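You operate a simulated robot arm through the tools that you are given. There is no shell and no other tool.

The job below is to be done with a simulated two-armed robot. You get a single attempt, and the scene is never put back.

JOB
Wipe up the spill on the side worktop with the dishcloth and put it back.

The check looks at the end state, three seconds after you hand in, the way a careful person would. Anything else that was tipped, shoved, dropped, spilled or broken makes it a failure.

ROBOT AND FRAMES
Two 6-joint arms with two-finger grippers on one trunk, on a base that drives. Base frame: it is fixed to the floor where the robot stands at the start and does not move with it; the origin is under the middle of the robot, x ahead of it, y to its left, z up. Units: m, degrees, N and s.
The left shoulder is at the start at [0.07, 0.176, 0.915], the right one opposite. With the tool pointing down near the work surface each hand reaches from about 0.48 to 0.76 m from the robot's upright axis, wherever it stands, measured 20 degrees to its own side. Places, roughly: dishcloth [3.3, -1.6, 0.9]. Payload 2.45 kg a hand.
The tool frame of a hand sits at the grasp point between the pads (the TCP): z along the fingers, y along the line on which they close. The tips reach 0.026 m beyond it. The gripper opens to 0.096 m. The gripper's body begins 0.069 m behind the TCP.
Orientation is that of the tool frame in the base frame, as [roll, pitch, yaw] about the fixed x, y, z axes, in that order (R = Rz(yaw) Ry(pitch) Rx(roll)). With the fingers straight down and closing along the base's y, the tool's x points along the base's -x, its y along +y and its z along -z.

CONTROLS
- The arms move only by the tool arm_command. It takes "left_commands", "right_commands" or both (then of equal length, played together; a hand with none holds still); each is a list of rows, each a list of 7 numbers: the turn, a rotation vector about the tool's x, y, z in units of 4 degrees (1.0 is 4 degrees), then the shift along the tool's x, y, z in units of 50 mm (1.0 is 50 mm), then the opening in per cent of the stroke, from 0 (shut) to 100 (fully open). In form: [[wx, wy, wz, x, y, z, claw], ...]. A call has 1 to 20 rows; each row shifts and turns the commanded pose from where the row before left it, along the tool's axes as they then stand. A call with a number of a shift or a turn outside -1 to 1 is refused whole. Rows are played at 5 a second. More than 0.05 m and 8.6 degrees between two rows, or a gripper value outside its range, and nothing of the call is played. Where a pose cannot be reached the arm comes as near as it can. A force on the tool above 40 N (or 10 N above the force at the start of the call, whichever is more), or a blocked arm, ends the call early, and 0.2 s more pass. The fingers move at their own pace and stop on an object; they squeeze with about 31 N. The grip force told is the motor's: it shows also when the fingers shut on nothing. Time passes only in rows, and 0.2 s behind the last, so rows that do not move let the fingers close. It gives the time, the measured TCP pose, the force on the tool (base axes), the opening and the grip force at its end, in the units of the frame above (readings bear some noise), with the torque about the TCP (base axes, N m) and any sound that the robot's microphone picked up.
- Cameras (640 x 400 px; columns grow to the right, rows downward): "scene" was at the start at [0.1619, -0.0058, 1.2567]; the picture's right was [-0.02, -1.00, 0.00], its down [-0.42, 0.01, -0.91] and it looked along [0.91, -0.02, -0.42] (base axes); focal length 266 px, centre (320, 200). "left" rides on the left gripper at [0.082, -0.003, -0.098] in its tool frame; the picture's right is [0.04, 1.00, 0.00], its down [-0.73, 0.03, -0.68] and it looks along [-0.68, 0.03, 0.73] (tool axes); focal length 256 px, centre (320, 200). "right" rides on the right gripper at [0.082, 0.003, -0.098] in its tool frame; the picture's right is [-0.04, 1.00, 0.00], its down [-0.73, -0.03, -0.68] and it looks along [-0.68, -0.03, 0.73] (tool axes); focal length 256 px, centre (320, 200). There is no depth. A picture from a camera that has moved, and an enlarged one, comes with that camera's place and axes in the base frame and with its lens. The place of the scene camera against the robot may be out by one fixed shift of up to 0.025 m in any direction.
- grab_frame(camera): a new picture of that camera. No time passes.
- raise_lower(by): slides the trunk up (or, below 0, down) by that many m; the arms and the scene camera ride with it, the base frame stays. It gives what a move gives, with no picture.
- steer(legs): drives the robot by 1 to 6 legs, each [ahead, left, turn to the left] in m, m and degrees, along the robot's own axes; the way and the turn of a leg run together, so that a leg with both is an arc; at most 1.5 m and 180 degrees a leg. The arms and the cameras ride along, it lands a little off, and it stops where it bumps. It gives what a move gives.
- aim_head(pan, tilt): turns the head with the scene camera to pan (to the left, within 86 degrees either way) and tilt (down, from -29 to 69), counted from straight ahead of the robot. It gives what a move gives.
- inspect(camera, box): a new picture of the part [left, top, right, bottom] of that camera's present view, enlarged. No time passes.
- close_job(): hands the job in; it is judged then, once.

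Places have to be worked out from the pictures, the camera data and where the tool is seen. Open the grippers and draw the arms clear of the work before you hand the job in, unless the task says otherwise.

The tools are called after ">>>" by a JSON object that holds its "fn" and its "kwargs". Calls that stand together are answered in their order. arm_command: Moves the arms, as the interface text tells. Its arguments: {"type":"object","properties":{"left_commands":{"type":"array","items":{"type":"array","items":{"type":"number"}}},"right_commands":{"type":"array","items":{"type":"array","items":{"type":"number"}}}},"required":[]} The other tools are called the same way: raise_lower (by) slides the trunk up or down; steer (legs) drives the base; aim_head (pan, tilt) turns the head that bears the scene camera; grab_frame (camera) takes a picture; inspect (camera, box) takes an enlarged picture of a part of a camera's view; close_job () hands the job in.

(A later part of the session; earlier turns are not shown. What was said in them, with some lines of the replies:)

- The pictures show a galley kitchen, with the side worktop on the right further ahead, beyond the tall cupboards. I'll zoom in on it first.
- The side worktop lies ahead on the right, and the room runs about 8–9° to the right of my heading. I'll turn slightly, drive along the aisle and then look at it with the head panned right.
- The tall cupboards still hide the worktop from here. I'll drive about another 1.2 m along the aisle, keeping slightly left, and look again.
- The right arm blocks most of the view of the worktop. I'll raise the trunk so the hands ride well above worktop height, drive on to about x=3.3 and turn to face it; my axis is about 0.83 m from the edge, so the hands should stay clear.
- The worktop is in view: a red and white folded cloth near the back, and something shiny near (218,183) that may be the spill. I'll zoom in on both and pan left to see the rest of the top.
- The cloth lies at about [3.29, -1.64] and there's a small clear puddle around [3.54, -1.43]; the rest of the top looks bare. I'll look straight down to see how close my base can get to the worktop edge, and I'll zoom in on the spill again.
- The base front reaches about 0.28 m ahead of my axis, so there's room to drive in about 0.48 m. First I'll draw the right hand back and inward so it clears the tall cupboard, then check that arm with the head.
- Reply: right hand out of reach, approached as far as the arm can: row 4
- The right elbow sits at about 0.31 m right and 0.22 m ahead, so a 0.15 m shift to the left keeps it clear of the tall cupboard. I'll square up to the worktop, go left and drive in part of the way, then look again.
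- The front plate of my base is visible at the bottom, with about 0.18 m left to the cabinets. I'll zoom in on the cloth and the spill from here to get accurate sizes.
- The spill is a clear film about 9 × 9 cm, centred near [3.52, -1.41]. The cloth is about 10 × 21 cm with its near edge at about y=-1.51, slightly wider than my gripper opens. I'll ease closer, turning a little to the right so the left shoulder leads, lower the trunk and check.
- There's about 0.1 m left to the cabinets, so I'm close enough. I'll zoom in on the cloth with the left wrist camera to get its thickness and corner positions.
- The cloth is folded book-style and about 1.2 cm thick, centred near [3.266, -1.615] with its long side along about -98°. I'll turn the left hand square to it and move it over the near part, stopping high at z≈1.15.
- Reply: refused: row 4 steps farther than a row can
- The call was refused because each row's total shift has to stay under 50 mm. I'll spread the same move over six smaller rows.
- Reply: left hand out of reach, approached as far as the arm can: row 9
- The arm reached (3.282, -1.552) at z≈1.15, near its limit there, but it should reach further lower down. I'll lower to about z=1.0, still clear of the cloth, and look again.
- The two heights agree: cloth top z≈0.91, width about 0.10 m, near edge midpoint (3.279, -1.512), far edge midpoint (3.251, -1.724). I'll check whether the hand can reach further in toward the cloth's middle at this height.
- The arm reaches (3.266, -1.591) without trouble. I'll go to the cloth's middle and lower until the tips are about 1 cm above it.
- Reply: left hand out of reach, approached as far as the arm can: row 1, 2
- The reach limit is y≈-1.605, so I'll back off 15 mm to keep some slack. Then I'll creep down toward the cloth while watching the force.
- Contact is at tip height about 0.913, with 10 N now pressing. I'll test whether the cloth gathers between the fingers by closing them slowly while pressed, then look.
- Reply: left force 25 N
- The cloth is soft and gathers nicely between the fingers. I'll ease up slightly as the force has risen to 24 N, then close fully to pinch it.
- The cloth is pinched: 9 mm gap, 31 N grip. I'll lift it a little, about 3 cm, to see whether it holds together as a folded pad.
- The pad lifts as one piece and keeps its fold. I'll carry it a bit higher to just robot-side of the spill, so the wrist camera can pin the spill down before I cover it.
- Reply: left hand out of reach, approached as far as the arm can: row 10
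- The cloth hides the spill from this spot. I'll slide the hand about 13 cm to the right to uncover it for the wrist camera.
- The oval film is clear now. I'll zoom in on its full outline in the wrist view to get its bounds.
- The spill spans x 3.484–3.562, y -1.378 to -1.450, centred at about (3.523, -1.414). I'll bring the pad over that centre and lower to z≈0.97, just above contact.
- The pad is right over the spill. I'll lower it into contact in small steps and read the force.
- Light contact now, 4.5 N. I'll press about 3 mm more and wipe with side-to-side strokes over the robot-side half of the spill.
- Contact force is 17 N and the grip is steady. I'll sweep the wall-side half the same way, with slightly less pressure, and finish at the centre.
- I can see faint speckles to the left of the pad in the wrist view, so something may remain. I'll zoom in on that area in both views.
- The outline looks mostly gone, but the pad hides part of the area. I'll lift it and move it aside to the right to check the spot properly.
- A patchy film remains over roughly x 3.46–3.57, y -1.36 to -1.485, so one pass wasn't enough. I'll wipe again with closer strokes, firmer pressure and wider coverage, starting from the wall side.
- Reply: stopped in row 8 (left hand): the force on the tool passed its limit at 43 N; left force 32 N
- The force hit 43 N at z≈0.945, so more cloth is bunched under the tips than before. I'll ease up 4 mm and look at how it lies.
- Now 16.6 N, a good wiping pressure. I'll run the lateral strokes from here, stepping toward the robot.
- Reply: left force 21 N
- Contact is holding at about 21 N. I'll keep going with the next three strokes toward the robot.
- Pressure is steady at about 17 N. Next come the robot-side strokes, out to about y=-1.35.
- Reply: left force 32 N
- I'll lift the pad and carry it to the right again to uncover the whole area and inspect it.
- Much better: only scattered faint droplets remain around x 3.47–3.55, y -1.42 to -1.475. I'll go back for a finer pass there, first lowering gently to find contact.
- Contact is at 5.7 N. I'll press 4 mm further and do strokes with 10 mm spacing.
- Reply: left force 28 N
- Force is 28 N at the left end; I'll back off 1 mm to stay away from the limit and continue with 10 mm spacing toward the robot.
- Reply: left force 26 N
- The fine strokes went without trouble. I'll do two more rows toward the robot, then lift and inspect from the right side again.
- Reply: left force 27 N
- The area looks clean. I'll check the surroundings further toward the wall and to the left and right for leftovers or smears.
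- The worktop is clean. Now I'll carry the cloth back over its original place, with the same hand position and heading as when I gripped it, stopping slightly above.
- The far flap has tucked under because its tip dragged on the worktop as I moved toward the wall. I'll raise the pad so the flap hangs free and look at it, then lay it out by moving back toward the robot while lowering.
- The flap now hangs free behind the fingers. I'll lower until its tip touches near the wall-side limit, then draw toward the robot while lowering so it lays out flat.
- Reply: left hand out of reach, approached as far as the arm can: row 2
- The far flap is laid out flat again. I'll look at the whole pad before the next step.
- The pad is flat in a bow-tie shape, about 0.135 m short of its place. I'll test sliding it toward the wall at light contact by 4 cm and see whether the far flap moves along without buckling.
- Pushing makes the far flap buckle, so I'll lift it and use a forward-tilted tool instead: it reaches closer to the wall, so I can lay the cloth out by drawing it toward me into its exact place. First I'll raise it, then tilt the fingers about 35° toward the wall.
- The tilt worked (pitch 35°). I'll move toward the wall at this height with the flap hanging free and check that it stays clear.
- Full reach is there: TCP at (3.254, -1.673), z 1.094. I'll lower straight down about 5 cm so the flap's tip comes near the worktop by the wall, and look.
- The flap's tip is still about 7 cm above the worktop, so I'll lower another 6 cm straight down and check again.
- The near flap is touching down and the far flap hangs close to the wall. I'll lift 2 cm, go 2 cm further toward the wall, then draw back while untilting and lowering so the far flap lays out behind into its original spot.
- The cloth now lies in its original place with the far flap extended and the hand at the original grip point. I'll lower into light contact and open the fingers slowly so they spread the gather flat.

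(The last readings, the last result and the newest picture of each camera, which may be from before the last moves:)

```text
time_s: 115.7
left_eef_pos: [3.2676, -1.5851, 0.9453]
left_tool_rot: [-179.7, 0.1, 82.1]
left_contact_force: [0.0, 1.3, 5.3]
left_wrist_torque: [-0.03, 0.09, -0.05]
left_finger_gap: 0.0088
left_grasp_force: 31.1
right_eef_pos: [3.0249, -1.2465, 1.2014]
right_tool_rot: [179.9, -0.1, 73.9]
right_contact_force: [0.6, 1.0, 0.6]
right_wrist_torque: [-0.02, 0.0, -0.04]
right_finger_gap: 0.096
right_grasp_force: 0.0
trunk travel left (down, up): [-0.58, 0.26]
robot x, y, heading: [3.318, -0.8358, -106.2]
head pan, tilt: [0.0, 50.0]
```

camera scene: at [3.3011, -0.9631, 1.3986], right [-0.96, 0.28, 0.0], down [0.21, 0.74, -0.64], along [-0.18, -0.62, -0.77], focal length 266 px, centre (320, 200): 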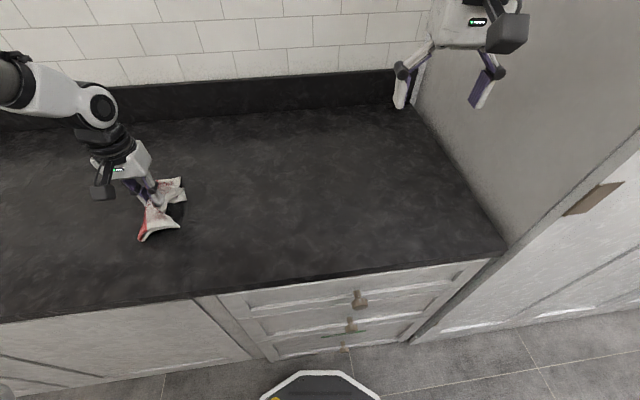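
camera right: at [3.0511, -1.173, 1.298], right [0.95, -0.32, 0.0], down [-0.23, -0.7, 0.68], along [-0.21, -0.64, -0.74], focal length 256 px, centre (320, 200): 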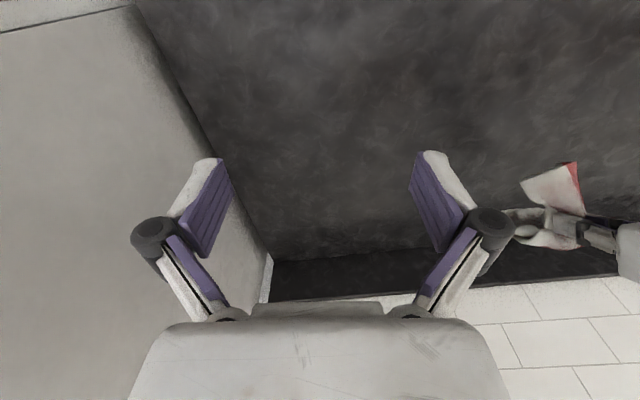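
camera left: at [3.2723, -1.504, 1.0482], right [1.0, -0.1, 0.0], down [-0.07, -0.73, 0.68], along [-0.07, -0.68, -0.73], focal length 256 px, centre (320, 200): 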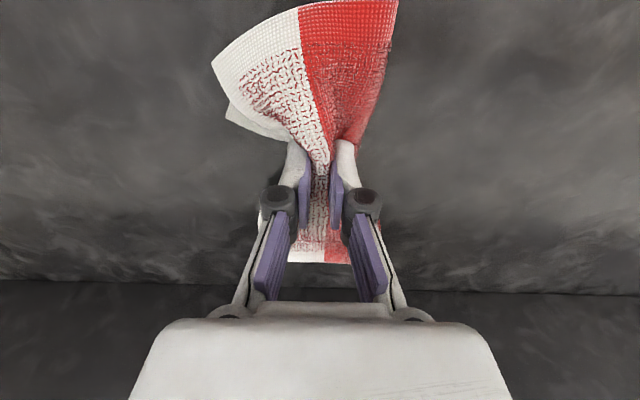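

Contact force is 5 N. I'll open the fingers gradually to about 60% and look.

>>> {"fn": "arm_command", "kwargs": {"left_commands": [[0, 0, 0, 0, 0, 0, 15], [0, 0, 0, 0, 0, 0, 25], [0, 0, 0, 0, 0, 0, 35], [0, 0, 0, 0, 0, 0, 45], [0, 0, 0, 0, 0, 0, 55], [0, 0, 0, 0, 0, 0, 62], [0, 0, 0, 0, 0, 0, 62]]}}

>>> {"fn": "grab_frame", "kwargs": {"camera": "left"}}

>>> {"fn": "inspect", "kwargs": {"camera": "scene", "box": [190, 80, 350, 180]}}

```text
time_s: 117.3
left_eef_pos: [3.2667, -1.5856, 0.9437]
left_tool_rot: [-179.7, 0.0, 82.2]
left_contact_force: [1.0, -0.5, 0.5]
left_wrist_torque: [0.0, 0.03, 0.02]
left_finger_gap: 0.0595
left_grasp_force: 0.1
right_eef_pos: [3.0261, -1.2489, 1.2]
right_tool_rot: [-180.0, -0.3, 74.0]
right_contact_force: [-0.3, -0.3, -0.4]
right_wrist_torque: [-0.01, -0.01, 0.03]
right_finger_gap: 0.0958
right_grasp_force: 0.1
trunk travel left (down, up): [-0.58, 0.26]
robot x, y, heading: [3.3148, -0.8359, -106.2]
head pan, tilt: [0.0, 50.0]
```

```text
taken
camera left: at [3.2757, -1.504, 1.0426], right [1.0, -0.1, 0.0], down [-0.07, -0.73, 0.68], along [-0.07, -0.68, -0.73], focal length 256 px, centre (320, 200)
```

left: 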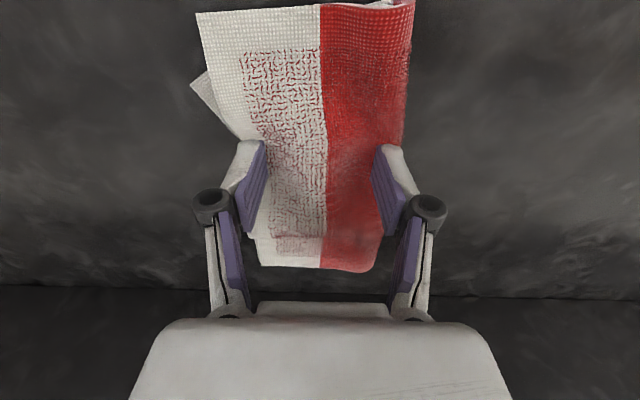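

```text
4.00 times, centred on (270, 130) of scene
camera zoom: at [3.3008, -0.9634, 1.3986], right [-0.96, 0.28, 0.0], down [0.21, 0.74, -0.64], along [-0.18, -0.62, -0.77], focal length 1065 px, centre (520, 480)
```

zoom: 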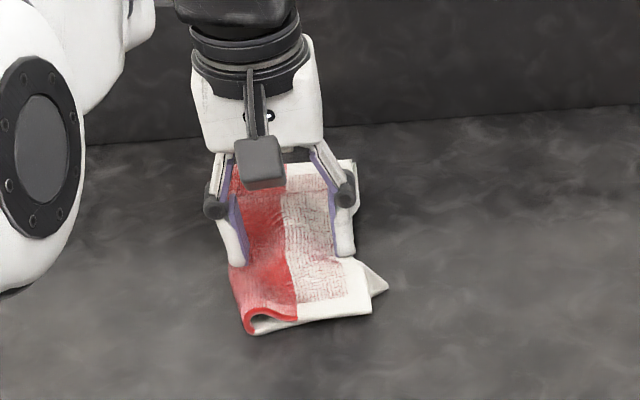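

The cloth spread out nearly flat as it opened. I'll raise the hand straight up, slowly at first, and check the result.

>>> {"fn": "arm_command", "kwargs": {"left_commands": [[0, 0, 0, 0, 0, -0.15, 62], [0, 0, 0, 0, 0, -0.2, 62], [0, 0, 0, 0, 0, -0.4, 62], [0, 0, 0, 0.2, 0, -0.6, 62], [0, 0, 0, 0.4, 0, -0.6, 62], [0, 0, 0, 0.6, 0, -0.6, 62], [0, 0, 0, 0.6, 0, -0.5, 62], [0, 0, 0, 0, 0, 0, 62]]}}

>>> {"fn": "grab_frame", "kwargs": {"camera": "left"}}

>>> {"fn": "inspect", "kwargs": {"camera": "scene", "box": [190, 80, 350, 180]}}

>>> {"fn": "grab_frame", "kwargs": {"camera": "scene"}}

```text
time_s: 119.1
left_eef_pos: [3.2831, -1.4979, 1.0958]
left_tool_rot: [-179.7, 0.0, 82.0]
left_contact_force: [-0.2, -0.6, 0.3]
left_wrist_torque: [0.05, -0.03, -0.01]
left_finger_gap: 0.0599
left_grasp_force: 0.0
right_eef_pos: [3.0253, -1.2493, 1.2005]
right_tool_rot: [180.0, -0.2, 73.9]
right_contact_force: [-0.2, -0.2, -0.3]
right_wrist_torque: [0.07, 0.0, -0.01]
right_finger_gap: 0.0962
right_grasp_force: 0.1
trunk travel left (down, up): [-0.58, 0.26]
robot x, y, heading: [3.3202, -0.8385, -106.3]
head pan, tilt: [0.0, 50.0]
```

```text
taken
camera left: at [3.2922, -1.4169, 1.1928], right [1.0, -0.1, -0.01], down [-0.07, -0.73, 0.68], along [-0.07, -0.67, -0.73], focal length 256 px, centre (320, 200)
```

left: 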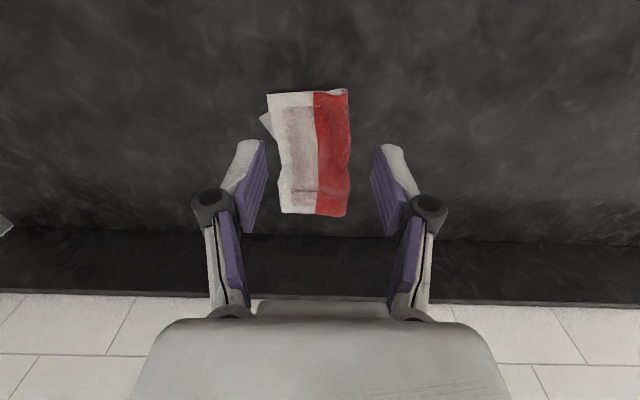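

```text
4.00 times, centred on (270, 130) of scene
camera zoom: at [3.3008, -0.9648, 1.3984], right [-0.96, 0.28, 0.0], down [0.21, 0.74, -0.64], along [-0.18, -0.62, -0.77], focal length 1065 px, centre (520, 480)
```

zoom: 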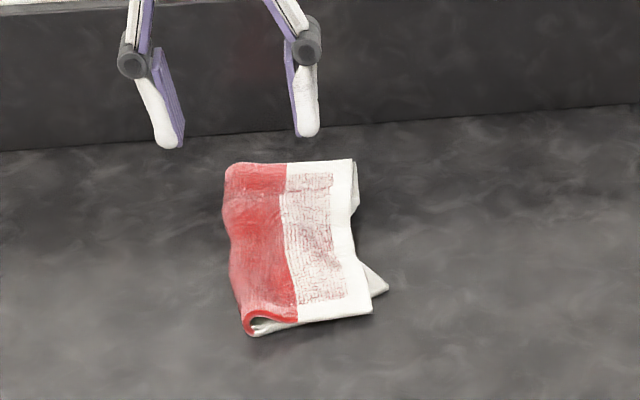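

```text
taken
camera scene: at [3.3008, -0.9648, 1.3984], right [-0.96, 0.28, 0.0], down [0.21, 0.74, -0.64], along [-0.18, -0.62, -0.77], focal length 266 px, centre (320, 200)
```

scene: 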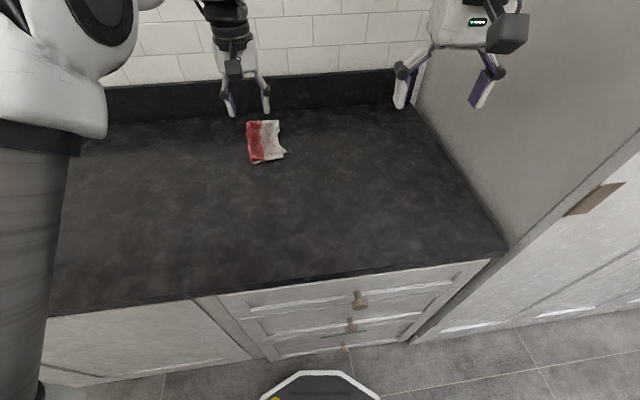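

The cloth is back in its original spot and orientation, lying nearly flat. I'll draw the left hand away over the wiped area, high up, and give that area a last clear inspection.

>>> {"fn": "arm_command", "kwargs": {"left_commands": [[0, 0, 0, 0.627, 0.44, -0.183, 90], [0, 0, 0, 0.627, 0.44, -0.183, 90], [0, 0, 0, 0.627, 0.44, -0.183, 90], [0, 0, 0, 0.627, 0.44, -0.183, 90], [0, 0, 0, 0.627, 0.44, -0.183, 90], [0, 0, 0, 0.627, 0.44, -0.183, 90], [0, 0, 0, 0, 0, 0, 90]]}}

>>> {"fn": "grab_frame", "kwargs": {"camera": "left"}}

>>> {"fn": "inspect", "kwargs": {"camera": "left", "box": [290, 50, 482, 170]}}

>>> {"fn": "inspect", "kwargs": {"camera": "scene", "box": [90, 160, 250, 260]}}

```text
time_s: 120.7
left_eef_pos: [3.4311, -1.3485, 1.1392]
left_tool_rot: [-179.8, 0.0, 81.9]
left_contact_force: [-0.4, 0.6, 0.3]
left_wrist_torque: [0.04, -0.03, -0.02]
left_finger_gap: 0.0867
left_grasp_force: 0.0
left hand out of reach, approached as far as the arm can: row 6
right_eef_pos: [3.0246, -1.2472, 1.1993]
right_tool_rot: [179.9, -0.1, 74.0]
right_contact_force: [-0.5, -0.1, -0.9]
right_wrist_torque: [0.03, 0.02, 0.01]
right_finger_gap: 0.0958
right_grasp_force: 0.2
trunk travel left (down, up): [-0.58, 0.26]
robot x, y, heading: [3.3171, -0.839, -106.2]
head pan, tilt: [0.0, 50.0]
```

```text
taken
camera left: at [3.4393, -1.2677, 1.2377], right [1.0, -0.1, 0.0], down [-0.07, -0.73, 0.68], along [-0.07, -0.67, -0.73], focal length 256 px, centre (320, 200)
```

left: 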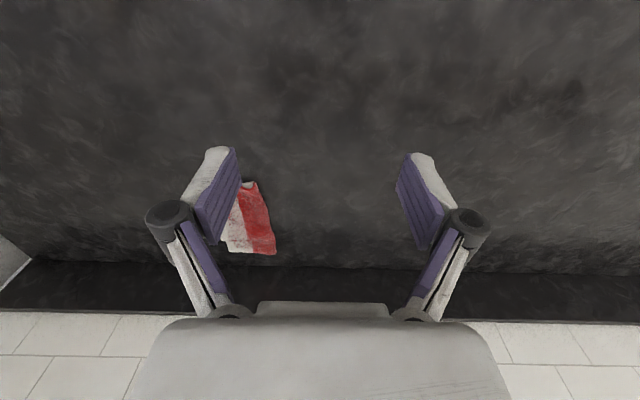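

```text
3.33 times, centred on (386, 110) of left
camera zoom: at [3.4393, -1.2677, 1.2377], right [1.0, -0.1, 0.0], down [-0.07, -0.73, 0.68], along [-0.07, -0.67, -0.73], focal length 853 px, centre (100, 500)
```

zoom: 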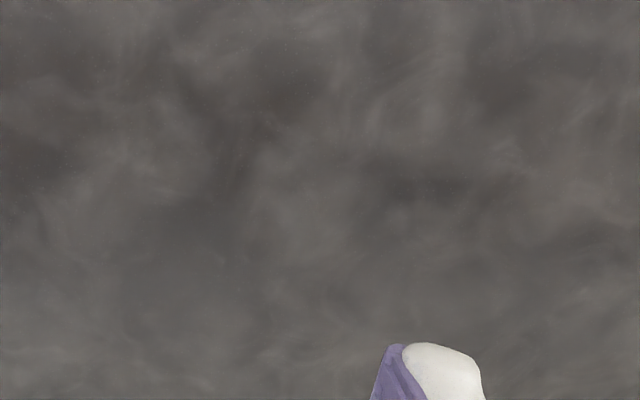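

```text
4.00 times, centred on (170, 210) of scene
camera zoom: at [3.3003, -0.9636, 1.3986], right [-0.96, 0.28, 0.0], down [0.21, 0.74, -0.64], along [-0.18, -0.62, -0.77], focal length 1065 px, centre (920, 160)
```

zoom: 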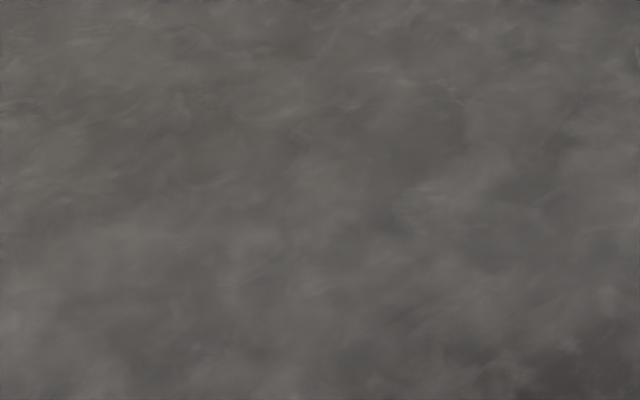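

The worktop is clean and the cloth sits within 1–2 cm of where it started. I'll open the grippers fully and back the robot straight away from the worktop so both arms are clear, then take a final look.

>>> {"fn": "arm_command", "kwargs": {"left_commands": [[0, 0, 0, 0, 0, -0.5, 100], [0, 0, 0, 0, 0, -0.5, 100], [0, 0, 0, 0, 0, 0, 100]]}}

>>> {"fn": "steer", "kwargs": {"legs": [[-0.4, 0, 0]]}}

>>> {"fn": "aim_head", "kwargs": {"pan": 8, "tilt": 38}}

>>> {"fn": "grab_frame", "kwargs": {"camera": "scene"}}

```text
time_s: 121.5
left_eef_pos: [3.4278, -1.3631, 1.1894]
left_tool_rot: [-179.6, -0.1, 82.1]
left_contact_force: [-0.3, 0.3, 0.0]
left_wrist_torque: [0.0, 0.03, 0.01]
left_finger_gap: 0.096
left_grasp_force: 0.1
left hand out of reach, approached as far as the arm can: row 1, 2
right_eef_pos: [3.0252, -1.2488, 1.2003]
right_tool_rot: [179.9, -0.3, 73.9]
right_contact_force: [0.5, 0.1, 0.9]
right_wrist_torque: [-0.03, 0.01, -0.01]
right_finger_gap: 0.0962
right_grasp_force: 0.0
trunk travel left (down, up): [-0.58, 0.26]
robot x, y, heading: [3.3158, -0.8374, -106.3]
head pan, tilt: [0.0, 50.0]
```

```text
time_s: 124.0
left_eef_pos: [3.5381, -0.9784, 1.1879]
left_tool_rot: [-179.8, -0.2, 81.8]
left_contact_force: [0.7, 1.0, 0.1]
left_wrist_torque: [0.01, 0.01, -0.03]
left_finger_gap: 0.0959
left_grasp_force: 0.1
right_eef_pos: [3.136, -0.8632, 1.2005]
right_tool_rot: [179.9, -0.1, 73.6]
right_contact_force: [-0.1, -0.5, -1.2]
right_wrist_torque: [-0.01, 0.01, -0.03]
right_finger_gap: 0.096
right_grasp_force: 0.2
trunk travel left (down, up): [-0.58, 0.26]
robot x, y, heading: [3.4308, -0.4526, -106.7]
head pan, tilt: [0.0, 50.0]
```

```text
time_s: 124.8
left_eef_pos: [3.5374, -0.978, 1.1902]
left_tool_rot: [-179.6, -0.2, 81.7]
left_contact_force: [0.1, -0.8, 0.9]
left_wrist_torque: [-0.01, 0.0, 0.02]
left_finger_gap: 0.096
left_grasp_force: 0.1
right_eef_pos: [3.1363, -0.8611, 1.2013]
right_tool_rot: [180.0, 0.0, 73.7]
right_contact_force: [-0.2, 0.2, 0.0]
right_wrist_torque: [0.01, -0.03, 0.03]
right_finger_gap: 0.0959
right_grasp_force: 0.0
trunk travel left (down, up): [-0.58, 0.26]
robot x, y, heading: [3.4275, -0.4542, -106.2]
head pan, tilt: [8.0, 38.0]
```

```text
taken
camera scene: at [3.422, -0.5892, 1.4158], right [-0.99, 0.15, 0.0], down [0.09, 0.61, -0.79], along [-0.11, -0.78, -0.62], focal length 266 px, centre (320, 200)
```

scene: 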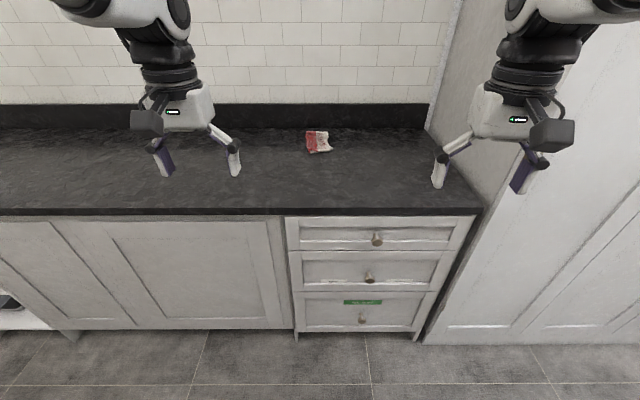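

Everything is clear of the work. I'll take one last zoom on the wiped spot and the cloth from this grazing angle, where any film would show up.

>>> {"fn": "inspect", "kwargs": {"camera": "scene", "box": [200, 120, 360, 220]}}

>>> {"fn": "inspect", "kwargs": {"camera": "scene", "box": [290, 115, 354, 165]}}

```text
4.00 times, centred on (280, 170) of scene
camera zoom: at [3.422, -0.5892, 1.4158], right [-0.99, 0.15, 0.0], down [0.09, 0.61, -0.79], along [-0.11, -0.78, -0.62], focal length 1065 px, centre (480, 320)
```

zoom: 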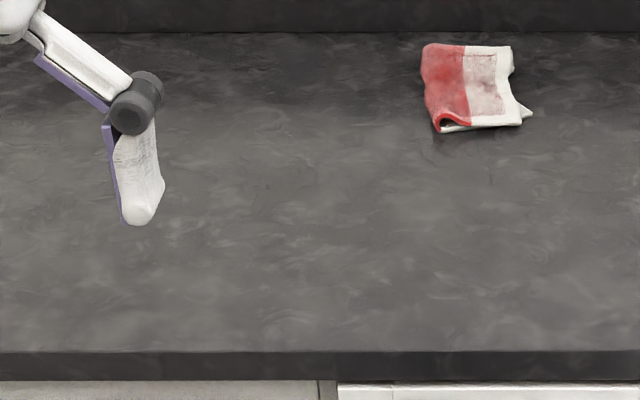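

```text
8.00 times, centred on (322, 140) of scene
camera zoom: at [3.422, -0.5892, 1.4158], right [-0.99, 0.15, 0.0], down [0.09, 0.61, -0.79], along [-0.11, -0.78, -0.62], focal length 2130 px, centre (304, 680)
```

zoom: 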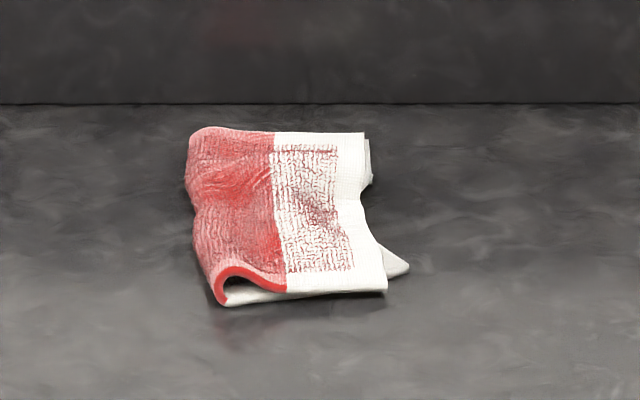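

The spill is gone, the cloth lies folded back in its place, nothing else was touched, and both grippers are open and clear. I'm handing the job in.

>>> {"fn": "close_job", "kwargs": {}}

```text
The job is handed in.
```

The spill on the side worktop is wiped up and the dishcloth is back where it was. I've handed the job in; it hasn't been judged yet.

- **Spill:** It took three passes, because the first two left some film and droplets. Close-up views after the last pass, including one from a low angle, showed no film left.
- **Dishcloth:** It lies folded within 1–2 cm of its starting position, facing the same way. It's slightly rumpled, and a corner of the lower layer sticks out.
- **Everything else:** Nothing else was on that worktop, and I saw no sign of anything being knocked or moved. Both grippers are open, and I backed the robot about 0.4 m away from the worktop.
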